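You operate a simulated robot arm through the tools that you are given. There is no shell and no other tool.

The job below is to be done with a simulated robot arm. You get a single attempt, and the scene is never put back.

JOB
Deburr the yellow-band stub in the vice and lay it in the green tray.
Fine: clamp it first, use the blue tool till no burr shows, put it back, open the vice. Set down upright: blue deburring tool, what you pick out. What is to be rubbed or washed off counts as gone when no trace of it is left.

It is judged by the outcome, as a careful person would: the job done as asked, and still so three seconds after it is handed in. It fails if anything else is knocked over, pushed out of place, dropped, spilled or broken.

ROBOT AND FRAMES
A 7-joint arm with a two-finger parallel gripper, fixed in place. Base frame: the origin is on the floor under the middle of its stand, x ahead of it, y to its left, z up; the work surface is at about z = 820. Units: mm, degrees, N and s.
It reaches about 1372 mm from its shoulder. Its first joint turns from -149.0 to 149.0 degrees. Payload 3.43 kg.
The tool frame sits at the grasp point between the pads (the TCP): z along the fingers, y along the line on which they close. The tips reach 30 mm beyond it. Largest opening 94 mm; finger width 28, thickness 10; the body of the gripper, 50 by 96 mm, starts 55 mm behind the TCP.
Orientation is that of the tool frame in the base frame, as a unit quaternion [x, y, z, w]. With the fingers straight down and closing along the base's y, the tool's x points along the base's -x, its y along +y and its z along -z.

CONTROLS
- The arm moves only by the tool nudge_tool. Its argument "rows" is a list of rows, each an object (a shift or turn left out is 0, a gripper value left out holds the last) with "turn": the turn, a rotation vector about the tool's x, y, z in units of 45 degrees (1.0 is 45 degrees), a list of three; "travel": the shift along the tool's x, y, z in units of 100 mm (1.0 is 100 mm), a list of three; "hand": the finger opening in m, from 0 to 0.094. In form: [{"turn": [ax, ay, az], "travel": [x, y, z], "hand": hand}, ...]. A call has 1 to 20 rows; each row is the pose to reach, as a shift and turn from the pose commanded when the call began, along the tool's axes at that moment. A call with a number of a shift or a turn outside -1 to 1 is refused whole. Rows are played at 5 a second. More than 50 mm and 8.6 degrees between two rows, or a gripper value outside its range, and nothing of the call is played. A pose out of reach is approached as far as the arm can. The call stops where the force on the tool passes 40 N (or 10 N more than at its start, if that is more) or the arm is blocked; 0.2 s more then pass. The fingers move at their own pace (about 45 mm/s each) and stop on an object; they squeeze with about 37 N. The grip force told is the motor's: it shows also when the fingers shut on nothing. Time passes only in rows, and 0.2 s behind the last, so rows that repeat a pose let the fingers close. The reply holds the time, the measured pose of the TCP, the force on the tool along the base axes, the opening and the grip force, in the units named above and with some noise, with the torque about the TCP (base axes, N m) and any sound that the robot's microphone picked up.
- Cameras (640 x 400 px; columns grow to the right, rows downward): "scene" is fixed at [49.1, -649.7, 1493.3]; the picture's right is [-0.56, -0.83, 0.00], its down [-0.66, 0.45, -0.61] and it looks along [0.50, -0.34, -0.80] (base axes); focal length 214 px, centre (320, 200). "wrist" rides on the gripper at [76, 14, -102] in the tool frame; the picture's right is [-0.18, 0.98, 0.00], its down [-0.75, -0.14, -0.64] and it looks along [-0.63, -0.12, 0.77] (tool axes); focal length 243 px, centre (320, 200). There is no depth. A picture from a camera that has moved, and an enlarged one, comes with that camera's place and axes in the base frame and with its lens.
- snapshot(camera): a new picture of that camera. No time passes.
- enlarge(camera, box): a new picture of the part [left, top, right, bottom] of that camera's present view, enlarged. No time passes.
- finish_job(): hands the job in; it is judged then, once.

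Nothing tells you positions but the pictures and the camera data. Unless the task says otherwise, let go and move clear before handing in.

The tools are called after "Request:" by a JSON object that holds its "name" and its "arguments". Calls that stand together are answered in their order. nudge_tool: Moves the arm, as the interface text tells. Its arguments: {"type":"object","properties":{"rows":{"type":"array","items":{"type":"object","properties":{"turn":{"type":"array","items":{"type":"number"}},"travel":{"type":"array","items":{"type":"number"}},"hand":{"type":"number"}}}}},"required":["rows"]} The other tools are called the same way: snapshot (camera) takes a picture; enlarge (camera, box) takes an enlarged picture of a part of a camera's view; finish_job () hands the job in.

At the start:

```text
time_s: 0.0
eef_pos: [542.9, -825.6, 1235.8]
tcp_rot: [0.001, 1.0, 0.0, 0.0]
contact_force: [-0.5, -0.3, -0.2]
torque: [0.01, 0.0, 0.0]
width: 94.2
gripper_force: 0.1
```

scene: 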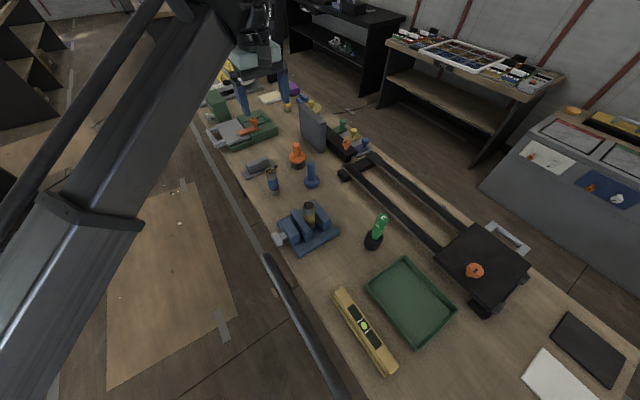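
wrist: 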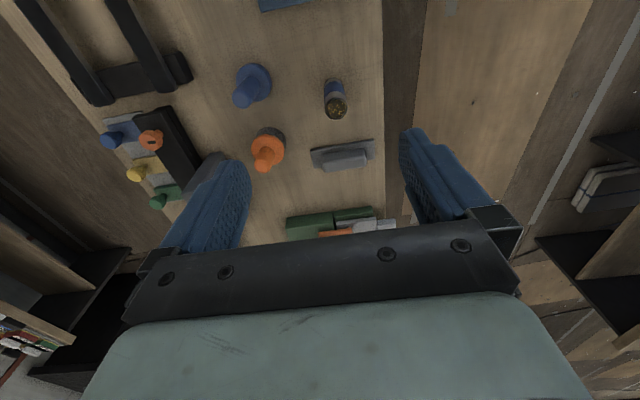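

I see a bench with a blue vice holding a stub, a green tray, a blue tool and an orange one, and another stub. I'll look closer at each before moving.

Request:
{"name": "enlarge", "arguments": {"camera": "scene", "box": [240, 140, 400, 260]}}

Request:
{"name": "enlarge", "arguments": {"camera": "scene", "box": [200, 70, 380, 190]}}

Request:
{"name": "enlarge", "arguments": {"camera": "scene", "box": [320, 220, 560, 390]}}

Request:
{"name": "enlarge", "arguments": {"camera": "wrist", "box": [200, 0, 420, 240]}}

```text
3.33 times, centred on (320, 200) of scene
camera zoom: at [49.1, -649.7, 1493.3], right [-0.56, -0.83, 0.0], down [-0.66, 0.45, -0.61], along [0.5, -0.34, -0.8], focal length 715 px, centre (320, 200)
```

zoom: 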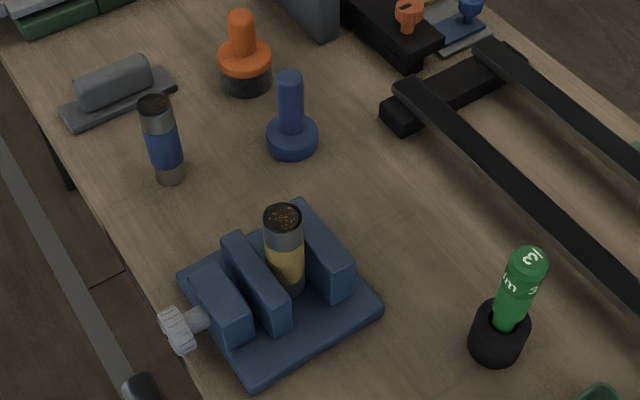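

```text
3.33 times, centred on (290, 130) of scene
camera zoom: at [49.1, -649.7, 1493.3], right [-0.56, -0.83, 0.0], down [-0.66, 0.45, -0.61], along [0.5, -0.34, -0.8], focal length 715 px, centre (420, 433)
```

zoom: 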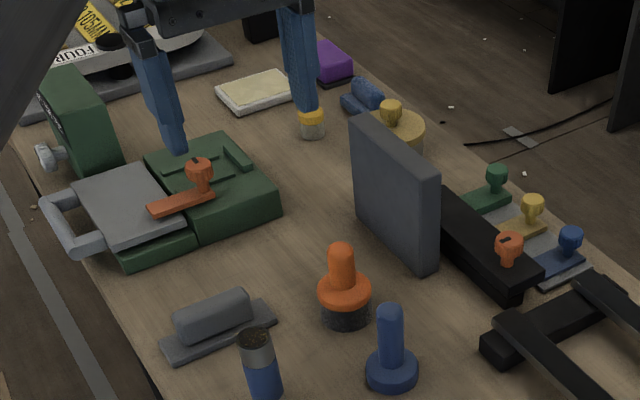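

```text
2.35 times, centred on (440, 305) of scene
camera zoom: at [49.1, -649.7, 1493.3], right [-0.56, -0.83, 0.0], down [-0.66, 0.45, -0.61], along [0.5, -0.34, -0.8], focal length 505 px, centre (38, -47)
```

zoom: 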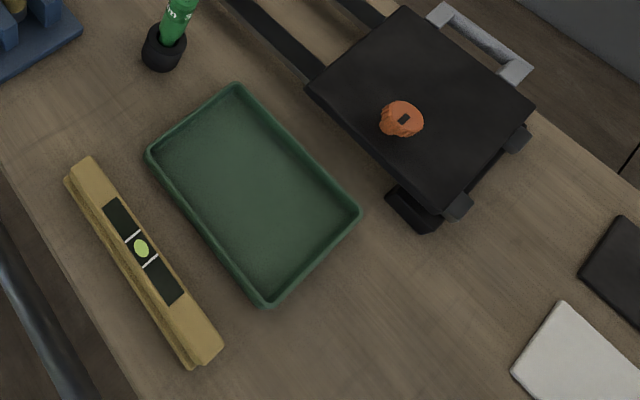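

```text
1.67 times, centred on (310, 120) of wrist
camera zoom: at [467.5, -811.1, 1339.4], right [0.18, 0.98, 0.0], down [0.75, -0.14, 0.64], along [0.63, -0.12, -0.77], focal length 404 px, centre (337, 333)
```

zoom: 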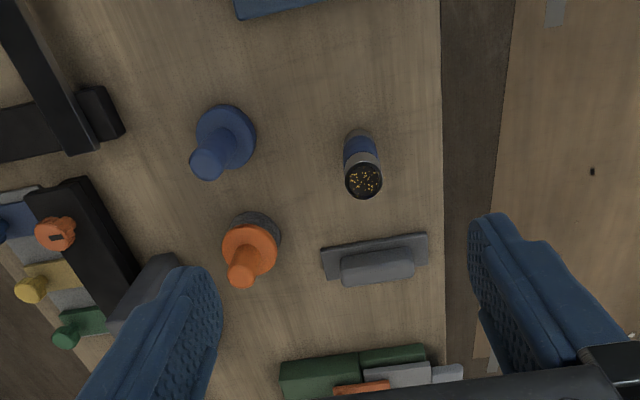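

The vice sits near x≈385, y≈-835, its screw knob toward +y. The blue tool is near (572,-960), the blue-band stub near (602,-804) and the tray near (23,-948). I'll fly the wrist camera over the vice to get better measurements.

Request:
{"name": "nudge_tool", "arguments": {"rows": [{"travel": [0.35, 0, 0]}, {"travel": [0.7, 0, 0]}, {"travel": [1.0, 0, 0]}]}}

Request:
{"name": "snapshot", "arguments": {"camera": "wrist"}}

```text
time_s: 0.8
eef_pos: [442.5, -825.4, 1234.6]
tcp_rot: [0.001, 1.0, -0.003, 0.001]
contact_force: [-0.8, -0.7, -0.6]
torque: [-0.03, 0.05, -0.01]
width: 94.1
gripper_force: 0.0
```

```text
taken
camera wrist: at [365.9, -810.6, 1338.9], right [0.18, 0.98, -0.01], down [0.75, -0.14, 0.64], along [0.63, -0.12, -0.76], focal length 243 px, centre (320, 200)
```

wrist: 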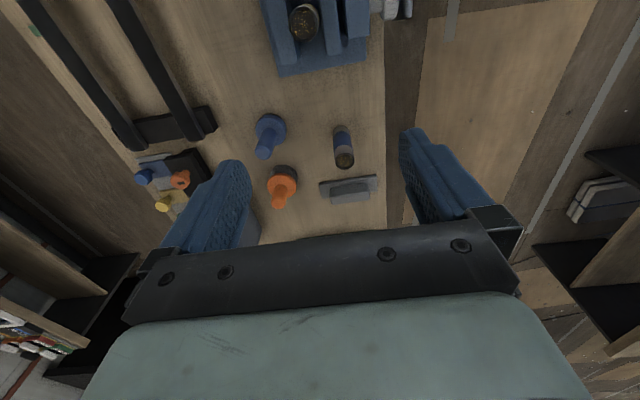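

The move tracks well. The vice is coming into the wrist view from the top, so I'll keep going toward lower x and drop a bit.

Request:
{"name": "nudge_tool", "arguments": {"rows": [{"travel": [0.35, 0, 0.2]}, {"travel": [0.7, 0, 0.4]}, {"travel": [1.0, 0, 0.6]}]}}

Request:
{"name": "nudge_tool", "arguments": {"rows": [{"travel": [0.35, 0, 0.2]}, {"travel": [0.7, 0, 0.4]}, {"travel": [1.0, 0, 0.6]}]}}

Request:
{"name": "snapshot", "arguments": {"camera": "wrist"}}

Request:
{"name": "enlarge", "arguments": {"camera": "wrist", "box": [220, 40, 420, 200]}}

```text
time_s: 1.6
eef_pos: [342.7, -825.9, 1176.3]
tcp_rot: [0.0, 1.0, 0.0, 0.0]
contact_force: [0.0, 0.0, 0.0]
torque: [-0.03, 0.03, -0.01]
width: 93.9
gripper_force: 0.0
```

```text
time_s: 2.4
eef_pos: [240.7, -824.8, 1116.5]
tcp_rot: [-0.001, 1.0, 0.001, 0.0]
contact_force: [0.0, 0.7, 0.8]
torque: [-0.02, -0.02, -0.02]
width: 94.1
gripper_force: 0.0
```

```text
taken
camera wrist: at [165.3, -810.8, 1219.5], right [0.18, 0.98, 0.0], down [0.75, -0.14, 0.64], along [0.63, -0.12, -0.77], focal length 243 px, centre (320, 200)
```

wrist: 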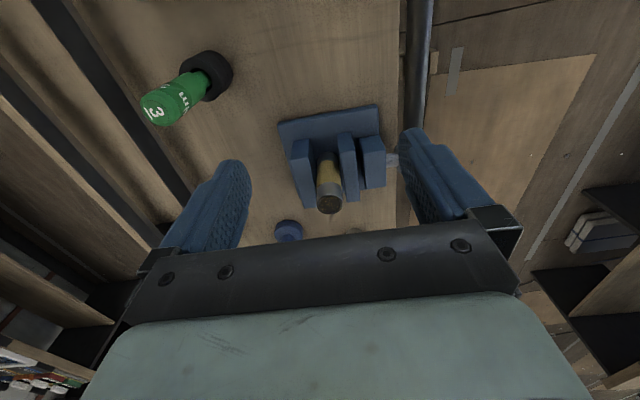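

```text
2.50 times, centred on (320, 120) of wrist
camera zoom: at [165.3, -810.8, 1219.5], right [0.18, 0.98, 0.0], down [0.75, -0.14, 0.64], along [0.63, -0.12, -0.77], focal length 606 px, centre (320, 400)
```

zoom: 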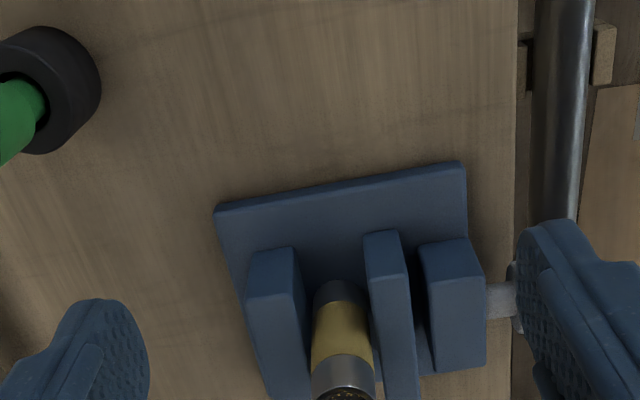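

The vice is aligned with the base axes. The stub stands loose at about (383,-836) with its top at about z 965. The jaw gap is about 48 mm, and a screw knob sits near y≈-720. I'll look closely at the knob.

Request:
{"name": "enlarge", "arguments": {"camera": "scene", "box": [265, 190, 345, 250]}}

Request:
{"name": "enlarge", "arguments": {"camera": "wrist", "box": [260, 90, 420, 220]}}

Request:
{"name": "enlarge", "arguments": {"camera": "scene", "box": [250, 130, 340, 200]}}

```text
6.67 times, centred on (305, 220) of scene
camera zoom: at [49.1, -649.7, 1493.3], right [-0.56, -0.83, 0.0], down [-0.66, 0.45, -0.61], along [0.5, -0.34, -0.8], focal length 1430 px, centre (420, 67)
```

zoom: 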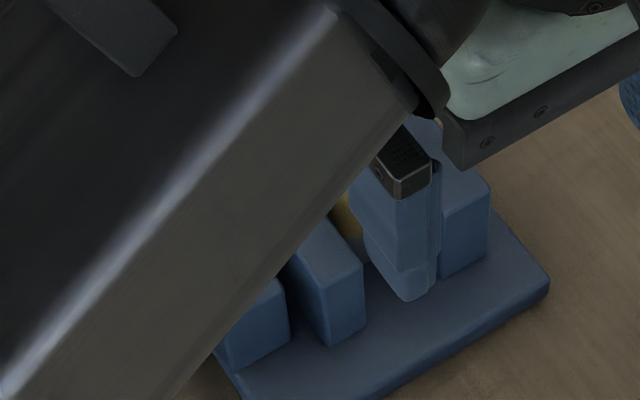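

```text
3.08 times, centred on (340, 155) of wrist
camera zoom: at [165.3, -810.8, 1219.5], right [0.18, 0.98, 0.0], down [0.75, -0.14, 0.64], along [0.63, -0.12, -0.77], focal length 746 px, centre (258, 338)
```

zoom: 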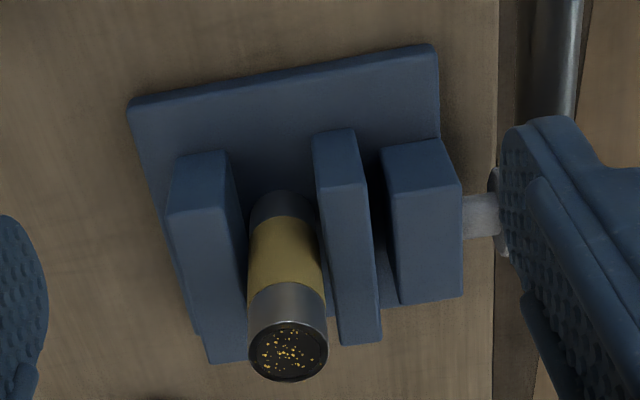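

```text
5.71 times, centred on (295, 165) of scene
camera zoom: at [49.1, -649.7, 1493.3], right [-0.56, -0.83, 0.0], down [-0.66, 0.45, -0.61], along [0.5, -0.34, -0.8], focal length 1226 px, centre (463, 400)
```

zoom: 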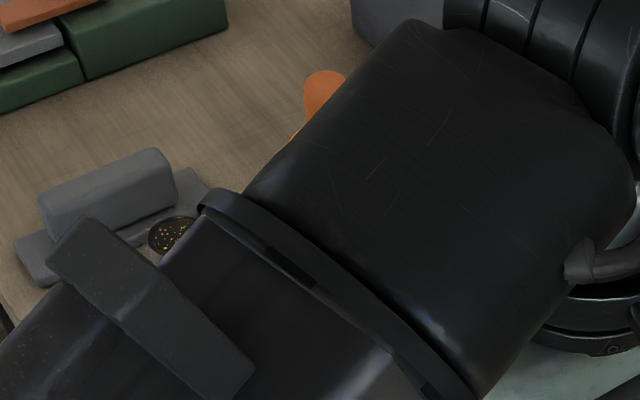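

The burr shows as gold specks on the stub's end face. I'll shift toward +y to view the vice knob.

Request:
{"name": "nudge_tool", "arguments": {"rows": [{"travel": [0, 0.35, 0]}, {"travel": [0, 0.7, 0]}, {"travel": [0, 1.0, 0]}]}}

Request:
{"name": "nudge_tool", "arguments": {"rows": [{"travel": [0, 0.35, 0.3]}, {"travel": [0, 0.6, 0.6]}, {"travel": [0, 0.6, 0.8]}]}}

Request:
{"name": "enlarge", "arguments": {"camera": "wrist", "box": [220, 80, 420, 230]}}

Request:
{"name": "snapshot", "arguments": {"camera": "scene"}}

```text
time_s: 3.2
eef_pos: [244.9, -725.4, 1116.2]
tcp_rot: [-0.001, 1.0, 0.0, 0.0]
contact_force: [0.5, 0.1, -0.3]
torque: [0.0, 0.02, 0.03]
width: 94.1
gripper_force: 0.0
```

```text
time_s: 4.0
eef_pos: [243.8, -663.1, 1036.1]
tcp_rot: [-0.001, 1.0, 0.0, 0.001]
contact_force: [-0.2, 0.6, 0.1]
torque: [-0.01, -0.02, 0.02]
width: 93.9
gripper_force: 0.2
```

```text
2.67 times, centred on (320, 155) of wrist
camera zoom: at [168.1, -650.2, 1139.2], right [0.18, 0.98, 0.0], down [0.75, -0.14, 0.64], along [0.63, -0.12, -0.77], focal length 647 px, centre (320, 320)
```

zoom: 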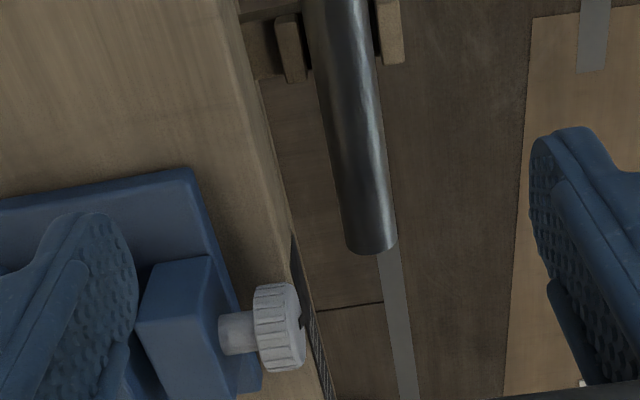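

```text
taken
```

scene: 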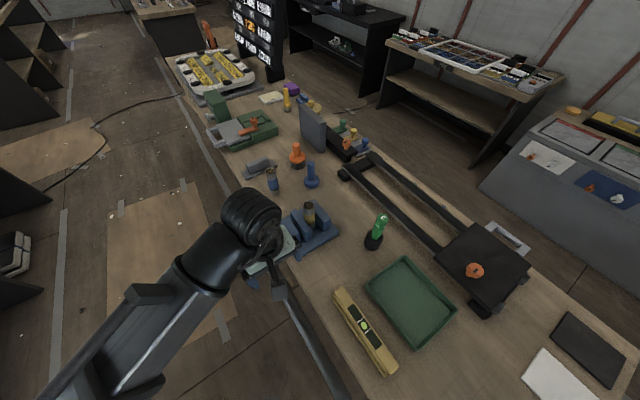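

The knob is a knurled screw with an end slot, centred near (382,-712,878) with its axis along y. I'll turn the gripper to point along -y so it can grip the knob end-on, starting with 45°.

Request:
{"name": "nudge_tool", "arguments": {"rows": [{"turn": [0.16, 0, 0], "travel": [0, 0.1, 0]}, {"turn": [0.33, 0, 0], "travel": [0, 0.2, 0]}, {"turn": [0.5, 0, 0], "travel": [0, 0.3, 0]}, {"turn": [0.67, 0, 0], "travel": [0, 0.4, 0]}, {"turn": [0.84, 0, 0], "travel": [0, 0.5, 0]}, {"turn": [1.0, 0, 0], "travel": [0, 0.5, 0]}]}}

Request:
{"name": "snapshot", "arguments": {"camera": "scene"}}

```text
time_s: 5.4
eef_pos: [243.8, -615.1, 1036.2]
tcp_rot: [0.0, 0.923, -0.384, 0.0]
contact_force: [-0.3, 0.2, -0.2]
torque: [-0.01, 0.01, 0.02]
width: 93.9
gripper_force: 0.1
```

```text
taken
```

scene: 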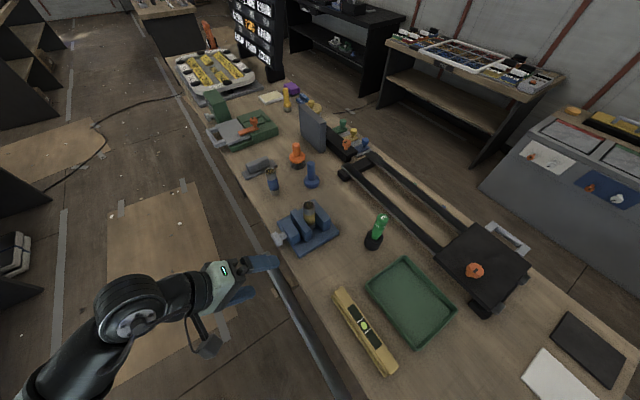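

The turn is going well and is clear of everything. I'll do the second 45°.

Request:
{"name": "nudge_tool", "arguments": {"rows": [{"turn": [0.16, 0, 0]}, {"turn": [0.33, 0, 0]}, {"turn": [0.5, 0, 0]}, {"turn": [0.67, 0, 0]}, {"turn": [0.84, 0, 0]}, {"turn": [1.0, 0, 0]}]}}

Request:
{"name": "snapshot", "arguments": {"camera": "wrist"}}

Request:
{"name": "snapshot", "arguments": {"camera": "scene"}}

```text
time_s: 6.8
eef_pos: [264.0, -658.5, 1038.0]
tcp_rot: [0.0, -0.707, 0.707, 0.0]
contact_force: [0.9, 0.1, 0.3]
torque: [0.02, 0.02, 0.01]
width: 94.1
gripper_force: 0.0
out of reach, approached as far as the arm can: row 2, 3, 4, 5, 6
```

```text
taken
camera wrist: at [187.8, -557.3, 1025.1], right [0.18, 0.0, -0.98], down [0.75, 0.64, 0.14], along [0.63, -0.77, 0.12], focal length 243 px, centre (320, 200)
```

wrist: 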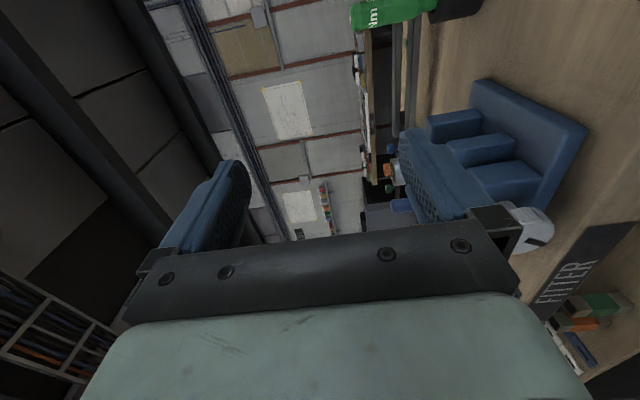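

```text
taken
```

scene: 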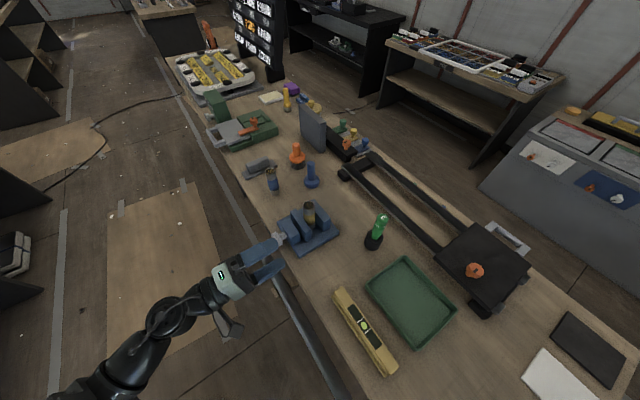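

The gripper now points along -y, but that spot was too near the base, so it settled at (264,-658,1038). I'll move toward the knob's x while rolling the hand so the camera rides on top and the fingers close along x, which keeps them clear of the rail.

Request:
{"name": "nudge_tool", "arguments": {"rows": [{"turn": [0, 0, -0.16], "travel": [-0.16, 0, 0]}, {"turn": [0, 0, -0.33], "travel": [-0.33, 0, 0]}, {"turn": [0, 0, -0.5], "travel": [-0.5, 0, 0]}, {"turn": [0, 0, -0.67], "travel": [-0.67, 0, 0]}, {"turn": [0, 0, -0.84], "travel": [-0.84, 0, 0]}, {"turn": [0, 0, -1.0], "travel": [-1.0, 0, 0]}, {"turn": [0, 0, -1.0], "travel": [-1.0, 0, 0]}]}}

```text
time_s: 8.4
eef_pos: [365.2, -658.0, 1039.6]
tcp_rot: [0.272, -0.653, 0.653, 0.272]
contact_force: [0.8, -0.3, 0.9]
torque: [-0.02, 0.02, 0.0]
width: 94.0
gripper_force: 0.0
```

The hand is at (365,-658,1040) with half of the roll done. I'll finish the roll, descend somewhat and look at the knob.

Request:
{"name": "nudge_tool", "arguments": {"rows": [{"turn": [0, 0, -0.16], "travel": [-0.09, 0.05, -0.03]}, {"turn": [0, 0, -0.33], "travel": [-0.18, 0.1, -0.05]}, {"turn": [0, 0, -0.5], "travel": [-0.27, 0.15, -0.08]}, {"turn": [0, 0, -0.67], "travel": [-0.36, 0.2, -0.1]}, {"turn": [0, 0, -0.84], "travel": [-0.45, 0.25, -0.12]}, {"turn": [0, 0, -1.0], "travel": [-0.544, 0.304, -0.15]}, {"turn": [0, 0, -1.0], "travel": [-0.544, 0.304, -0.15]}]}}

Request:
{"name": "snapshot", "arguments": {"camera": "wrist"}}

Request:
{"name": "snapshot", "arguments": {"camera": "scene"}}

```text
time_s: 10.0
eef_pos: [382.2, -643.9, 980.6]
tcp_rot: [0.501, -0.499, 0.5, 0.501]
contact_force: [0.1, -0.6, -0.6]
torque: [-0.02, -0.01, 0.03]
width: 94.0
gripper_force: 0.1
```

```text
taken
camera wrist: at [368.2, -541.5, 1057.7], right [-0.98, 0.0, -0.18], down [0.14, 0.64, -0.75], along [0.12, -0.77, -0.63], focal length 243 px, centre (320, 200)
```

wrist: 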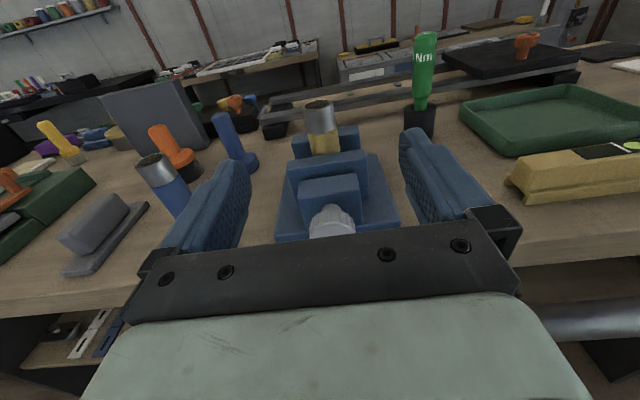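

```text
taken
```

scene: 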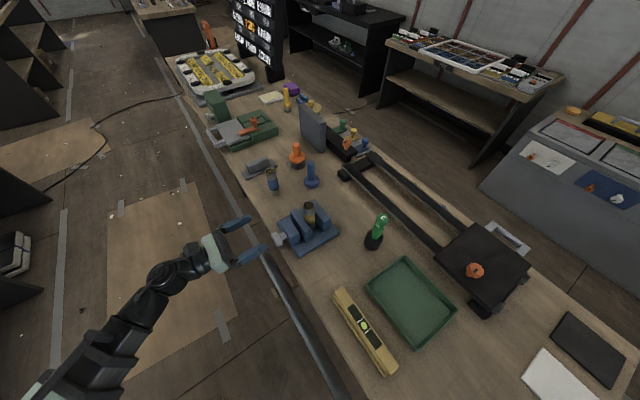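

I have a clear view over the fingers toward the knob and vice. I'll zoom in to measure the knob.

Request:
{"name": "enlarge", "arguments": {"camera": "wrist", "box": [260, 80, 400, 250]}}

Request:
{"name": "enlarge", "arguments": {"camera": "scene", "box": [260, 190, 350, 260]}}

```text
2.35 times, centred on (330, 165) of wrist
camera zoom: at [368.2, -541.5, 1057.7], right [-0.98, 0.0, -0.18], down [0.14, 0.64, -0.75], along [0.12, -0.77, -0.63], focal length 571 px, centre (296, 282)
```

zoom: 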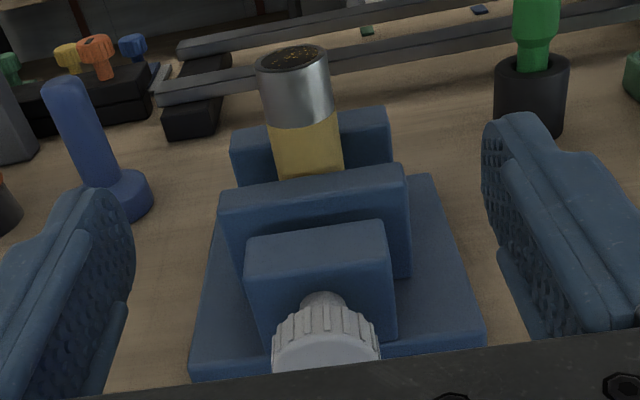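

```text
5.71 times, centred on (305, 225) of scene
camera zoom: at [49.1, -649.7, 1493.3], right [-0.56, -0.83, 0.0], down [-0.66, 0.45, -0.61], along [0.5, -0.34, -0.8], focal length 1226 px, centre (406, 57)
```

zoom: 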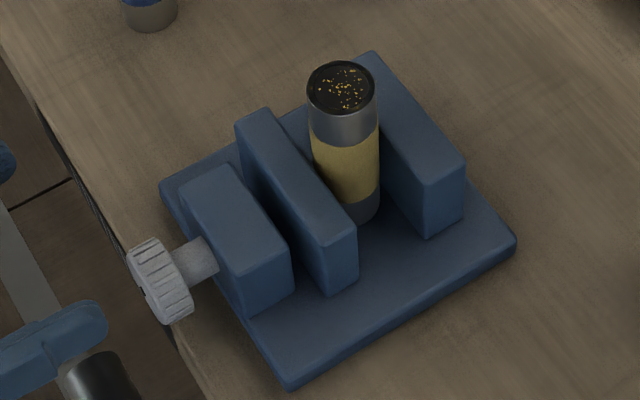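

From both views the knob centre is about (385,-712,874), radius 22 and about 20 thick, so it spans y -722 to -702. I'll descend in front of it while still clear in y.

Request:
{"name": "nudge_tool", "arguments": {"rows": [{"travel": [-0.35, -0.03, 0]}, {"travel": [-0.7, -0.03, 0]}, {"travel": [-1.0, -0.03, 0]}, {"travel": [-1.0, -0.03, 0]}]}}

Request:
{"name": "snapshot", "arguments": {"camera": "wrist"}}

Request:
{"name": "enlarge", "arguments": {"camera": "scene", "box": [200, 170, 360, 290]}}

```text
time_s: 11.0
eef_pos: [384.4, -644.4, 880.2]
tcp_rot: [0.5, -0.5, 0.5, 0.5]
contact_force: [-0.3, 0.0, -0.7]
torque: [0.01, -0.01, -0.06]
width: 94.0
gripper_force: 0.0
```

```text
taken
camera wrist: at [370.3, -542.4, 957.1], right [-0.98, 0.0, -0.18], down [0.14, 0.64, -0.75], along [0.12, -0.77, -0.63], focal length 243 px, centre (320, 200)
```

wrist: 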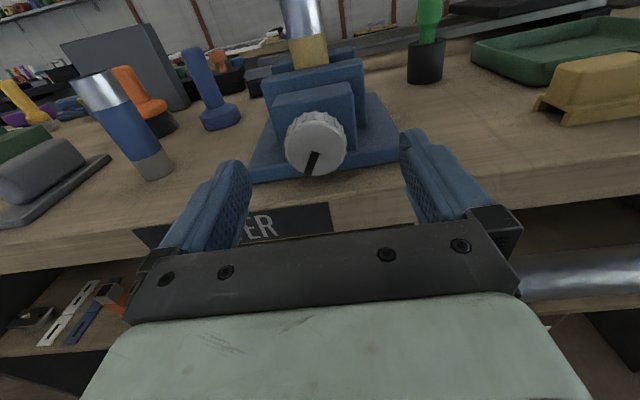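

```text
3.33 times, centred on (280, 230) of scene
camera zoom: at [49.1, -649.7, 1493.3], right [-0.56, -0.83, 0.0], down [-0.66, 0.45, -0.61], along [0.5, -0.34, -0.8], focal length 715 px, centre (453, 100)
```

zoom: 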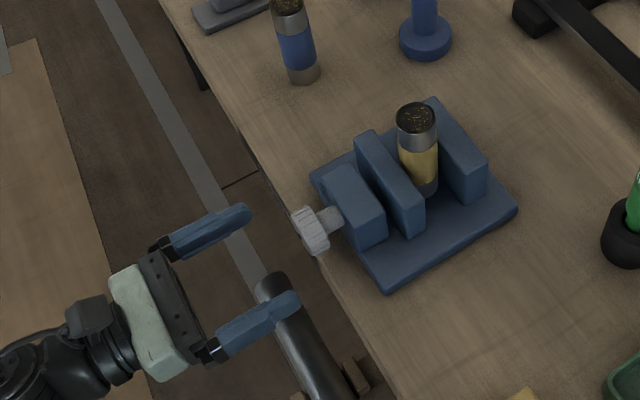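

The knob is seen face-on with its mark pointing almost straight down, centre about (386,-702,876). I'll advance along -y and close on it.

Request:
{"name": "nudge_tool", "arguments": {"rows": [{"travel": [-0.04, -0.016, 0.14]}, {"travel": [-0.04, -0.016, 0.28]}, {"travel": [-0.04, -0.016, 0.42]}, {"travel": [-0.04, -0.016, 0.56]}, {"travel": [-0.04, -0.016, 0.56]}]}}

Request:
{"name": "snapshot", "arguments": {"camera": "wrist"}}

Request:
{"name": "enlarge", "arguments": {"camera": "scene", "box": [240, 180, 360, 270]}}

```text
time_s: 12.2
eef_pos: [385.7, -697.6, 876.1]
tcp_rot: [0.501, -0.499, 0.5, 0.499]
contact_force: [0.9, 0.6, 0.0]
torque: [0.0, -0.02, 0.0]
width: 93.8
gripper_force: 0.0
```

```text
taken
camera wrist: at [371.6, -596.6, 953.3], right [-0.98, 0.0, -0.18], down [0.14, 0.64, -0.75], along [0.12, -0.77, -0.63], focal length 243 px, centre (320, 200)
```

wrist: 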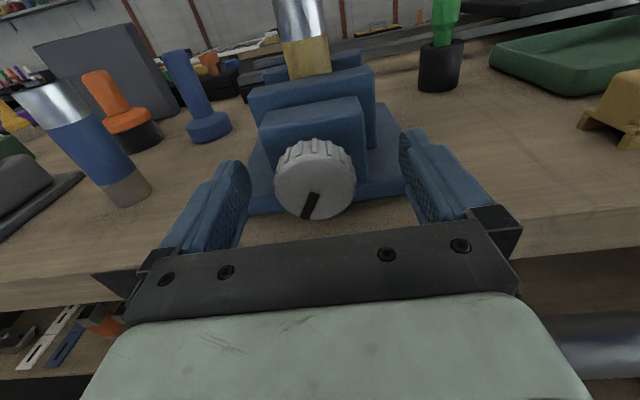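

```text
4.44 times, centred on (300, 225) of scene
camera zoom: at [49.1, -649.7, 1493.3], right [-0.56, -0.83, 0.0], down [-0.66, 0.45, -0.61], along [0.5, -0.34, -0.8], focal length 953 px, centre (409, 89)
```

zoom: 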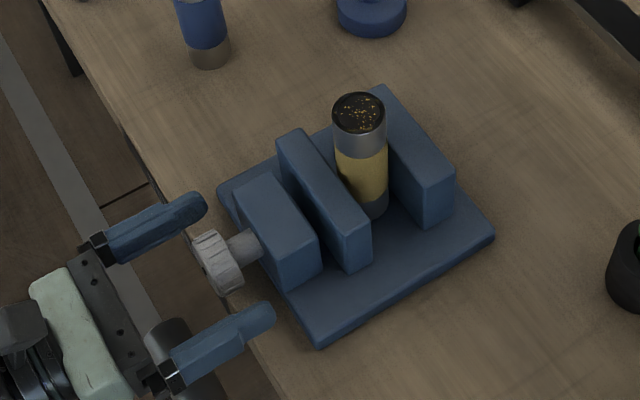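

The fingers straddle the knob. I'll shift 2 mm in x and close.

Request:
{"name": "nudge_tool", "arguments": {"rows": [{"travel": [0, -0.02, 0.02], "hand": 0.094}, {"travel": [0, -0.02, 0.02], "hand": 0.02}, {"travel": [0, -0.02, 0.02], "hand": 0.02}, {"travel": [0, -0.02, 0.02], "hand": 0.02}, {"travel": [0, -0.02, 0.02], "hand": 0.02}, {"travel": [0, -0.02, 0.02], "hand": 0.02}]}}

Request:
{"name": "snapshot", "arguments": {"camera": "wrist"}}

```text
time_s: 13.6
eef_pos: [388.5, -700.8, 876.6]
tcp_rot: [0.5, -0.5, 0.501, 0.499]
contact_force: [22.4, -1.3, 5.3]
torque: [0.14, -0.35, 0.17]
width: 51.0
gripper_force: 44.6
```

```text
taken
camera wrist: at [375.0, -598.6, 953.6], right [-0.98, 0.0, -0.18], down [0.14, 0.64, -0.75], along [0.12, -0.77, -0.63], focal length 243 px, centre (320, 200)
```

wrist: 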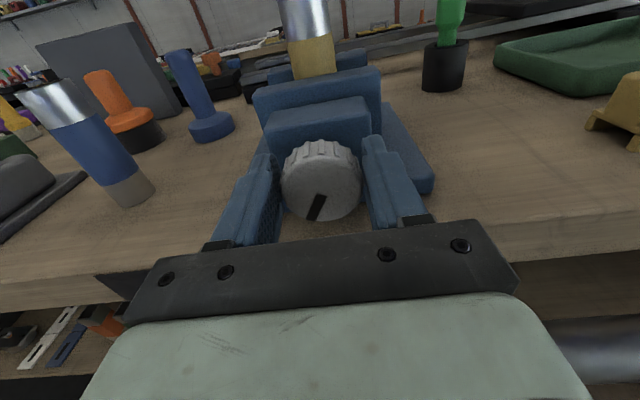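

The fingers have reached the knob at 51 mm, with a side force. I'll hold briefly and let it settle, shifting 1.5 mm toward +x.

Request:
{"name": "nudge_tool", "arguments": {"rows": [{"travel": [0, -0.015, 0]}, {"travel": [0, -0.015, 0]}, {"travel": [0, -0.015, 0]}]}}

```text
time_s: 14.4
eef_pos: [390.1, -700.9, 875.6]
tcp_rot: [-0.5, 0.5, -0.5, -0.5]
contact_force: [15.2, 1.9, 4.1]
torque: [0.07, -0.51, 0.28]
width: 50.8
gripper_force: 44.9
```

The force fell from 22 to 15 N with that shift. I'll move another 3 mm to centre.

Request:
{"name": "nudge_tool", "arguments": {"rows": [{"travel": [0, -0.015, 0.0]}, {"travel": [0, -0.03, 0]}, {"travel": [0, -0.03, 0]}]}}

Request:
{"name": "enlarge", "arguments": {"camera": "wrist", "box": [200, 60, 440, 240]}}

```text
time_s: 15.2
eef_pos: [390.4, -700.6, 876.6]
tcp_rot: [0.499, -0.501, 0.498, 0.502]
contact_force: [-11.1, 9.6, -3.3]
torque: [-0.08, -0.29, -0.04]
width: 50.5
gripper_force: 45.1
```

```text
2.22 times, centred on (320, 150) of wrist
camera zoom: at [376.0, -598.2, 953.4], right [-0.98, 0.0, -0.18], down [0.14, 0.64, -0.75], along [0.11, -0.77, -0.63], focal length 539 px, centre (320, 311)
```

zoom: 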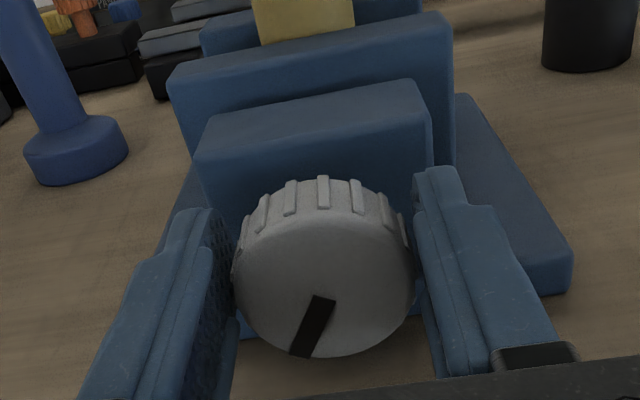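

The knob is gripped with its axis near x≈390.5. Now I'll turn it 45° clockwise as seen from the knob side (+ about tool z) to see whether the jaw advances.

Request:
{"name": "nudge_tool", "arguments": {"rows": [{"travel": [0, 0.012, 0]}, {"turn": [0, 0, 0.12], "travel": [0, 0.012, 0]}, {"turn": [0, 0, 0.25], "travel": [0, 0.012, 0]}, {"turn": [0, 0, 0.37], "travel": [0, 0.012, 0]}, {"turn": [0, 0, 0.5], "travel": [0, 0.012, 0]}, {"turn": [0, 0, 0.62], "travel": [0, 0.012, 0]}, {"turn": [0, 0, 0.75], "travel": [0, 0.012, 0]}, {"turn": [0, 0, 0.87], "travel": [0, 0.012, 0]}, {"turn": [0, 0, 1.0], "travel": [0, 0.012, 0]}]}}

Request:
{"name": "snapshot", "arguments": {"camera": "wrist"}}

Request:
{"name": "enlarge", "arguments": {"camera": "scene", "box": [240, 180, 360, 270]}}

```text
time_s: 16.3
eef_pos: [388.3, -698.1, 874.9]
tcp_rot: [-0.41, 0.576, -0.573, -0.414]
contact_force: [-5.3, 16.4, -3.1]
torque: [-0.58, 0.05, 0.98]
width: 47.7
gripper_force: 45.1
stopped in row 5: the force on the tool passed its limit at 42 N (the readings are from after the stop); the commanded pose is now the measured one
```

```text
taken
camera wrist: at [350.9, -596.3, 943.7], right [-0.87, 0.01, -0.49], down [0.38, 0.64, -0.67], along [0.31, -0.77, -0.56], focal length 243 px, centre (320, 200)
```

wrist: 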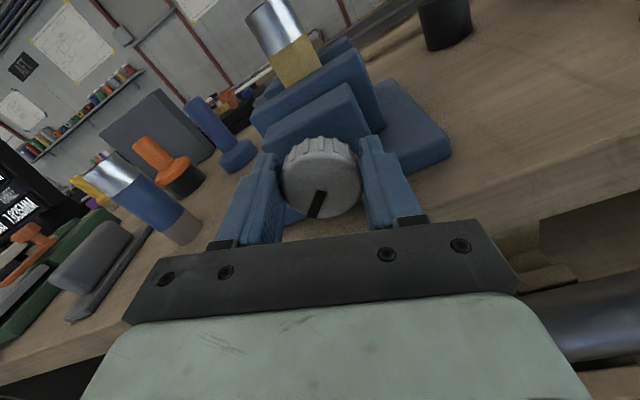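

```text
4.44 times, centred on (300, 225) of scene
camera zoom: at [49.1, -649.7, 1493.3], right [-0.56, -0.83, 0.0], down [-0.66, 0.45, -0.61], along [0.5, -0.34, -0.8], focal length 953 px, centre (409, 89)
```

zoom: 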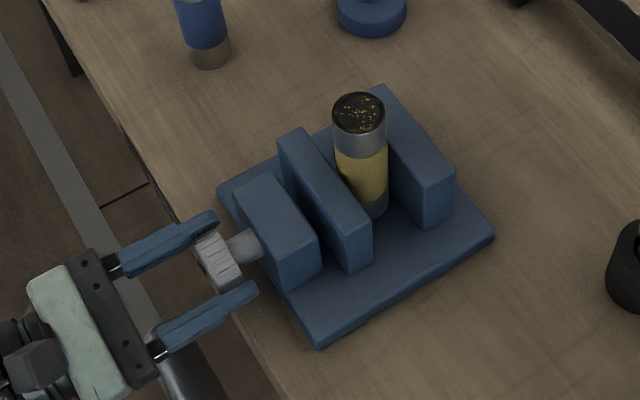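

The knob turned about 20° with the hand, then the force limit stopped it, mostly a push in +y. I'll zoom in to see whether the fingertips touch the vice block or the knob has moved.

Request:
{"name": "enlarge", "arguments": {"camera": "scene", "box": [270, 215, 320, 250]}}

Request:
{"name": "enlarge", "arguments": {"camera": "wrist", "box": [200, 60, 440, 240]}}

```text
11.43 times, centred on (295, 232) of scene
camera zoom: at [49.1, -649.7, 1493.3], right [-0.56, -0.83, 0.0], down [-0.66, 0.45, -0.61], along [0.5, -0.34, -0.8], focal length 2451 px, centre (606, -171)
```

zoom: 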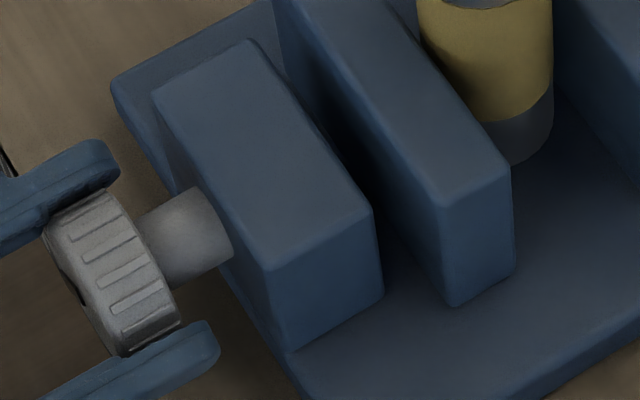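

```text
2.22 times, centred on (320, 150) of wrist
camera zoom: at [350.9, -596.3, 943.7], right [-0.87, 0.01, -0.49], down [0.38, 0.64, -0.67], along [0.31, -0.77, -0.56], focal length 539 px, centre (320, 311)
```

zoom: 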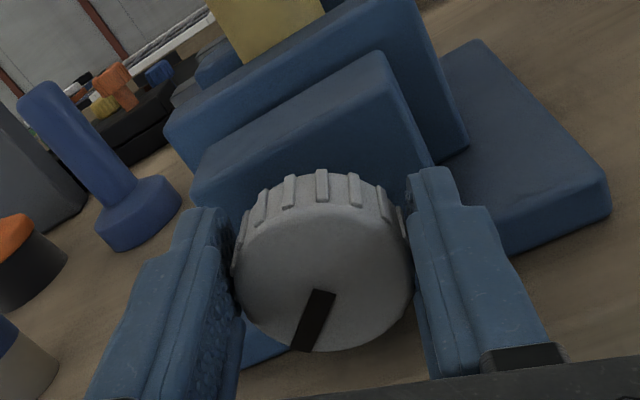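

The fingertips are clear of the block and the mark shows that the knob follows the hand. I'll continue turning, more slowly, to see how the force builds.

Request:
{"name": "nudge_tool", "arguments": {"rows": [{"turn": [0, 0, 0.0]}, {"turn": [0, 0, 0.05]}, {"turn": [0, 0, 0.1]}, {"turn": [0, 0, 0.15]}, {"turn": [0, 0, 0.2]}]}}

```text
time_s: 17.1
eef_pos: [387.7, -698.3, 875.3]
tcp_rot: [-0.389, 0.59, -0.588, -0.393]
contact_force: [-2.5, 3.6, 4.3]
torque: [-0.33, -0.01, 1.3]
width: 47.5
gripper_force: 45.1
stopped in row 4: the force on the tool passed its limit at 42 N (the readings are from after the stop); the commanded pose is now the measured one
```

It stopped again at 42 N after a few degrees. I'll try the other direction slowly to compare resistance and watch the jaw.

Request:
{"name": "nudge_tool", "arguments": {"rows": [{"turn": [0, 0, 0.0]}, {"turn": [0, 0, -0.05]}, {"turn": [0, 0, -0.1]}, {"turn": [0, 0, -0.15]}, {"turn": [0, 0, -0.2]}]}}

Request:
{"name": "enlarge", "arguments": {"camera": "scene", "box": [270, 215, 320, 250]}}

Request:
{"name": "enlarge", "arguments": {"camera": "wrist", "box": [200, 60, 440, 240]}}

```text
time_s: 18.3
eef_pos: [389.9, -697.8, 875.0]
tcp_rot: [-0.434, 0.558, -0.555, -0.438]
contact_force: [10.7, 11.2, 12.4]
torque: [-0.21, -0.09, 0.49]
width: 47.7
gripper_force: 45.3
```

```text
11.43 times, centred on (295, 232) of scene
camera zoom: at [49.1, -649.7, 1493.3], right [-0.56, -0.83, 0.0], down [-0.66, 0.45, -0.61], along [0.5, -0.34, -0.8], focal length 2451 px, centre (606, -171)
```

zoom: 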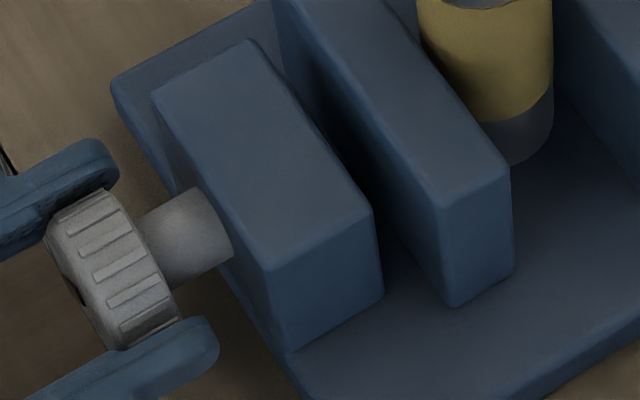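

```text
2.22 times, centred on (320, 150) of wrist
camera zoom: at [357.2, -596.4, 946.9], right [-0.91, 0.01, -0.41], down [0.32, 0.64, -0.7], along [0.26, -0.77, -0.58], focal length 539 px, centre (320, 311)
```

zoom: 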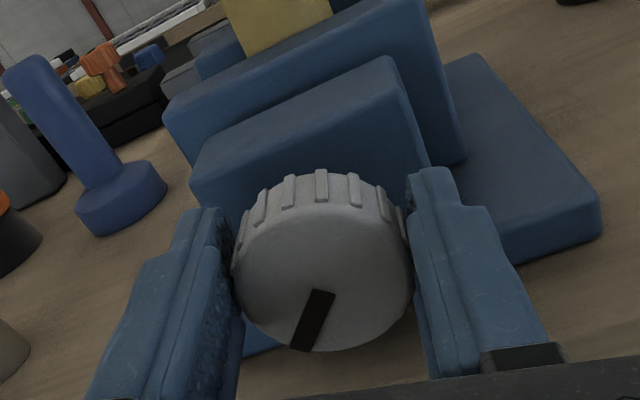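

The drift during turning shows that the knob axis is about 6 mm below my TCP, at about (391, z 869.5), and that caused the side load. I'll release, recentre, wind the hand back for more range and re-grip.

Request:
{"name": "nudge_tool", "arguments": {"rows": [{"hand": 0.075}, {"hand": 0.075}, {"hand": 0.075}, {"turn": [0, 0, -0.16], "travel": [-0.064, -0.018, 0.017], "hand": 0.075}, {"turn": [0, 0, -0.33], "travel": [-0.064, -0.018, 0.017]}, {"turn": [0, 0, -0.5], "travel": [-0.064, -0.018, 0.017]}, {"turn": [0, 0, -0.67], "travel": [-0.064, -0.018, 0.017]}, {"turn": [0, 0, -0.84], "travel": [-0.064, -0.018, 0.017]}, {"turn": [0, 0, -1.0], "travel": [-0.064, -0.018, 0.017]}, {"turn": [0, 0, -1.0], "travel": [-0.064, -0.018, 0.017]}]}}

Request:
{"name": "enlarge", "arguments": {"camera": "wrist", "box": [200, 60, 440, 240]}}

Request:
{"name": "snapshot", "arguments": {"camera": "scene"}}

```text
time_s: 20.5
eef_pos: [391.7, -701.1, 868.7]
tcp_rot: [0.615, -0.351, 0.344, 0.617]
contact_force: [-0.4, -0.1, 0.0]
torque: [0.03, -0.03, -0.01]
width: 75.2
gripper_force: 0.1
```

```text
2.22 times, centred on (320, 150) of wrist
camera zoom: at [419.4, -599.2, 942.8], right [-0.94, 0.01, 0.35], down [-0.26, 0.64, -0.72], along [-0.23, -0.76, -0.6], focal length 539 px, centre (320, 311)
```

zoom: 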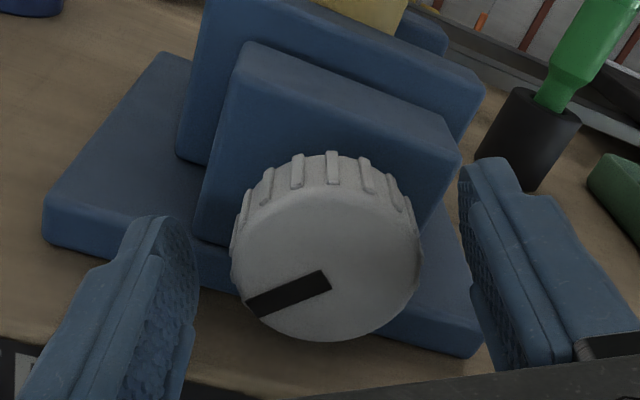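

```text
taken
```

scene: 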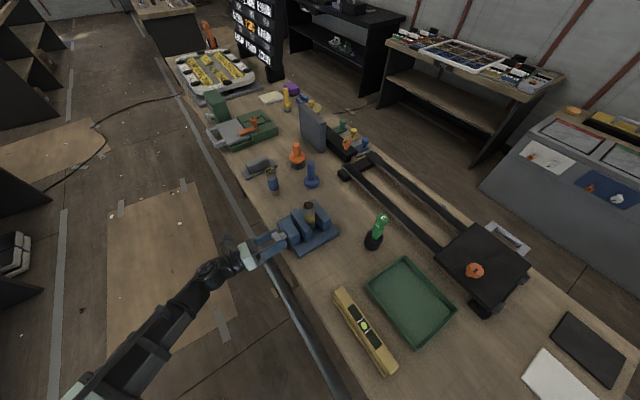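

The hand is wound back 31°, and the new view puts the axis near (391, z 871–873). I'll nudge 1.5 mm up and close again.

Request:
{"name": "nudge_tool", "arguments": {"rows": [{"travel": [0.013, 0.008, 0], "hand": 0.075}, {"travel": [0.013, 0.008, 0], "hand": 0.02}, {"travel": [0.013, 0.008, 0], "hand": 0.02}, {"travel": [0.013, 0.008, 0], "hand": 0.02}, {"travel": [0.013, 0.008, 0], "hand": 0.02}]}}

```text
time_s: 21.7
eef_pos: [390.6, -700.7, 870.2]
tcp_rot: [0.613, -0.352, 0.344, 0.618]
contact_force: [-9.0, -3.1, 5.5]
torque: [0.13, 0.01, 0.28]
width: 47.6
gripper_force: 44.9
```

Gripped with only about 10 N of offset. I'll turn clockwise gently.

Request:
{"name": "nudge_tool", "arguments": {"rows": [{"travel": [0, 0.012, 0]}, {"turn": [0, 0, 0.06], "travel": [0, 0.012, 0]}, {"turn": [0, 0, 0.12], "travel": [0, 0.012, 0]}, {"turn": [0, 0, 0.18], "travel": [0, 0.012, 0]}, {"turn": [0, 0, 0.24], "travel": [0, 0.012, 0]}, {"turn": [0, 0, 0.3], "travel": [0, 0.012, 0]}, {"turn": [0, 0, 0.36], "travel": [0, 0.012, 0]}, {"turn": [0, 0, 0.42], "travel": [0, 0.012, 0]}, {"turn": [0, 0, 0.48], "travel": [0, 0.012, 0]}]}}

Request:
{"name": "enlarge", "arguments": {"camera": "scene", "box": [270, 215, 320, 250]}}

```text
time_s: 23.7
eef_pos: [390.3, -701.8, 870.9]
tcp_rot: [0.537, -0.461, 0.455, 0.541]
contact_force: [-10.3, 3.4, -10.7]
torque: [1.26, 0.02, 0.24]
width: 47.5
gripper_force: 45.2
```

```text
11.43 times, centred on (295, 232) of scene
camera zoom: at [49.1, -649.7, 1493.3], right [-0.56, -0.83, 0.0], down [-0.66, 0.45, -0.61], along [0.5, -0.34, -0.8], focal length 2451 px, centre (606, -171)
```

zoom: 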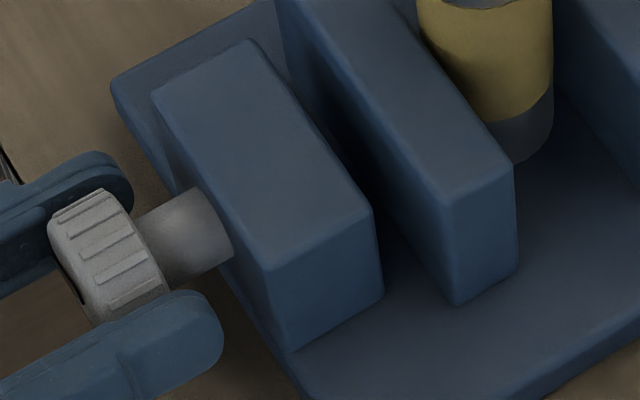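

The jaw has advanced about 1 mm toward the stub, so clockwise tightens it. I'll continue with a small recentring.

Request:
{"name": "nudge_tool", "arguments": {"rows": [{"travel": [-0.017, 0.012, 0]}, {"turn": [0, 0, 0.08], "travel": [-0.017, 0.012, 0]}, {"turn": [0, 0, 0.16], "travel": [-0.017, 0.012, 0]}, {"turn": [0, 0, 0.24], "travel": [-0.017, 0.012, 0]}, {"turn": [0, 0, 0.32], "travel": [-0.017, 0.012, 0]}, {"turn": [0, 0, 0.4], "travel": [-0.017, 0.012, 0]}, {"turn": [0, 0, 0.48], "travel": [-0.017, 0.012, 0]}, {"turn": [0, 0, 0.56], "travel": [-0.017, 0.012, 0]}, {"turn": [0, 0, 0.64], "travel": [-0.017, 0.012, 0]}, {"turn": [0, 0, 0.72], "travel": [-0.017, 0.012, 0]}, {"turn": [0, 0, 0.8], "travel": [-0.017, 0.012, 0]}]}}

Request:
{"name": "enlarge", "arguments": {"camera": "scene", "box": [270, 215, 320, 250]}}

```text
time_s: 25.2
eef_pos: [389.0, -700.6, 871.6]
tcp_rot: [-0.456, 0.54, -0.538, -0.46]
contact_force: [1.8, 3.0, 3.2]
torque: [0.08, -0.01, -0.02]
width: 47.4
gripper_force: 45.4
stopped in row 7: the force on the tool passed its limit at 41 N (the readings are from after the stop); the commanded pose is now the measured one
```

```text
11.43 times, centred on (295, 232) of scene
camera zoom: at [49.1, -649.7, 1493.3], right [-0.56, -0.83, 0.0], down [-0.66, 0.45, -0.61], along [0.5, -0.34, -0.8], focal length 2451 px, centre (606, -171)
```

zoom: 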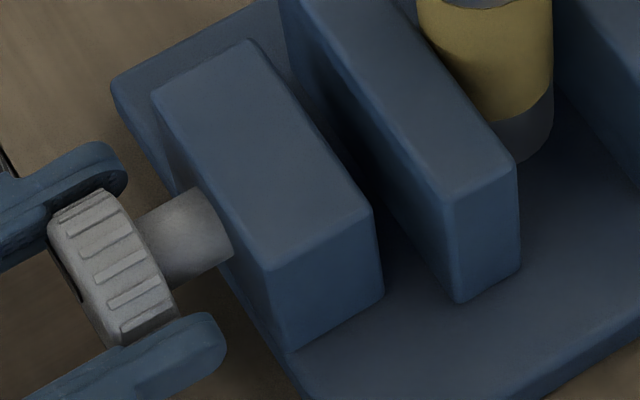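

The jaw advances only a few mm per part turn and the knob turns easily, so the stops come from the stiff grip fighting small misalignment. I'll try a lighter squeeze and keep turning.

Request:
{"name": "nudge_tool", "arguments": {"rows": [{"hand": 0.0465}, {"hand": 0.0465}, {"turn": [0, 0, 0.06], "hand": 0.0465}, {"turn": [0, 0, 0.12]}, {"turn": [0, 0, 0.18]}, {"turn": [0, 0, 0.24]}, {"turn": [0, 0, 0.3]}, {"turn": [0, 0, 0.36]}, {"turn": [0, 0, 0.42]}, {"turn": [0, 0, 0.48]}, {"turn": [0, 0, 0.54]}, {"turn": [0, 0, 0.6]}]}}

Request:
{"name": "enlarge", "arguments": {"camera": "wrist", "box": [200, 60, 440, 240]}}

```text
time_s: 27.8
eef_pos: [389.4, -701.7, 869.2]
tcp_rot: [-0.318, 0.631, -0.63, -0.322]
contact_force: [0.8, 0.6, -11.0]
torque: [0.12, 0.04, 1.39]
width: 47.8
gripper_force: 45.1
```

```text
2.22 times, centred on (320, 150) of wrist
camera zoom: at [333.9, -598.9, 923.7], right [-0.68, 0.0, -0.73], down [0.56, 0.64, -0.52], along [0.46, -0.77, -0.44], focal length 539 px, centre (320, 311)
```

zoom: 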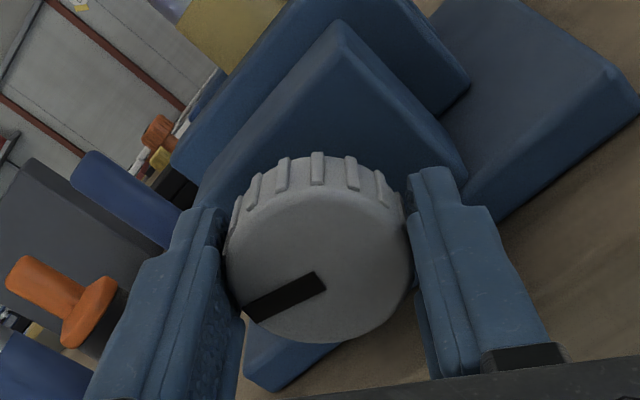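

That worked: the knob turned another 27° with low force. I'll continue toward +85° of roll with a slight recentre.

Request:
{"name": "nudge_tool", "arguments": {"rows": [{"travel": [-0.012, 0.009, 0]}, {"turn": [0, 0, 0.06], "travel": [-0.012, 0.009, 0]}, {"turn": [0, 0, 0.12], "travel": [-0.012, 0.009, 0]}, {"turn": [0, 0, 0.18], "travel": [-0.012, 0.009, 0]}, {"turn": [0, 0, 0.24], "travel": [-0.012, 0.009, 0]}, {"turn": [0, 0, 0.3], "travel": [-0.012, 0.009, 0]}, {"turn": [0, 0, 0.36], "travel": [-0.012, 0.009, 0]}, {"turn": [0, 0, 0.42], "travel": [-0.012, 0.009, 0]}, {"turn": [0, 0, 0.48], "travel": [-0.012, 0.009, 0]}, {"turn": [0, 0, 0.54], "travel": [-0.012, 0.009, 0]}, {"turn": [0, 0, 0.6], "travel": [-0.012, 0.009, 0]}, {"turn": [0, 0, 0.66], "travel": [-0.012, 0.009, 0]}, {"turn": [0, 0, 0.72], "travel": [-0.012, 0.009, 0]}, {"turn": [0, 0, 0.78], "travel": [-0.012, 0.009, 0]}, {"turn": [0, 0, 0.84], "travel": [-0.012, 0.009, 0]}, {"turn": [0, 0, 0.9], "travel": [-0.012, 0.009, 0]}, {"turn": [0, 0, 0.96], "travel": [-0.012, 0.009, 0]}, {"turn": [0, 0, 1.0], "travel": [-0.012, 0.009, 0]}]}}

Request:
{"name": "enlarge", "arguments": {"camera": "scene", "box": [270, 205, 320, 240]}}

```text
time_s: 29.3
eef_pos: [390.6, -701.7, 870.5]
tcp_rot: [0.241, -0.663, 0.665, 0.246]
contact_force: [1.1, 4.4, 4.2]
torque: [0.57, 0.01, -0.24]
width: 47.9
gripper_force: 45.2
stopped in row 7: the force on the tool passed its limit at 41 N (the readings are from after the stop); the commanded pose is now the measured one
```

```text
11.43 times, centred on (295, 222) of scene
camera zoom: at [49.1, -649.7, 1493.3], right [-0.56, -0.83, 0.0], down [-0.66, 0.45, -0.61], along [0.5, -0.34, -0.8], focal length 2451 px, centre (606, -57)
```

zoom: 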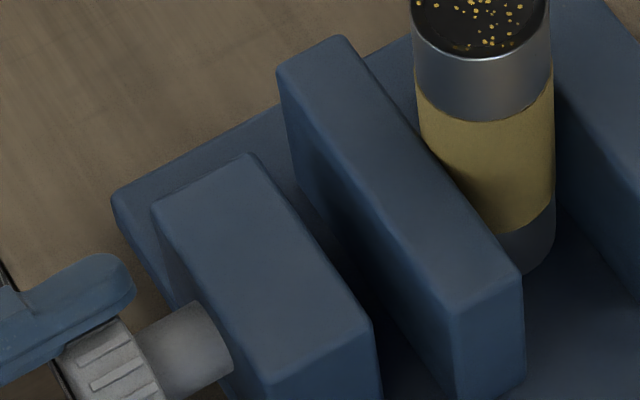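

The jaw is now close to the stub, about 4 mm of travel so far. I'll continue from here.

Request:
{"name": "nudge_tool", "arguments": {"rows": [{"turn": [0, 0, 0.0]}, {"turn": [0, 0, 0.06]}, {"turn": [0, 0, 0.12]}, {"turn": [0, 0, 0.18]}, {"turn": [0, 0, 0.24]}, {"turn": [0, 0, 0.3]}, {"turn": [0, 0, 0.36]}, {"turn": [0, 0, 0.42]}, {"turn": [0, 0, 0.48]}, {"turn": [0, 0, 0.54]}, {"turn": [0, 0, 0.6]}, {"turn": [0, 0, 0.66]}, {"turn": [0, 0, 0.72]}, {"turn": [0, 0, 0.78]}]}}

Request:
{"name": "enlarge", "arguments": {"camera": "scene", "box": [270, 190, 330, 240]}}

```text
time_s: 32.3
eef_pos: [390.2, -701.6, 870.3]
tcp_rot: [0.03, -0.705, 0.708, 0.034]
contact_force: [-5.5, 7.8, 1.1]
torque: [1.01, 0.01, 0.34]
width: 47.7
gripper_force: 44.9
```

```text
8.00 times, centred on (300, 215) of scene
camera zoom: at [49.1, -649.7, 1493.3], right [-0.56, -0.83, 0.0], down [-0.66, 0.45, -0.61], along [0.5, -0.34, -0.8], focal length 1716 px, centre (480, 80)
```

zoom: 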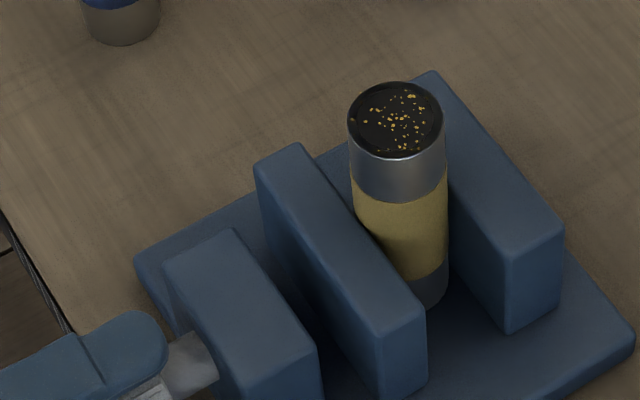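

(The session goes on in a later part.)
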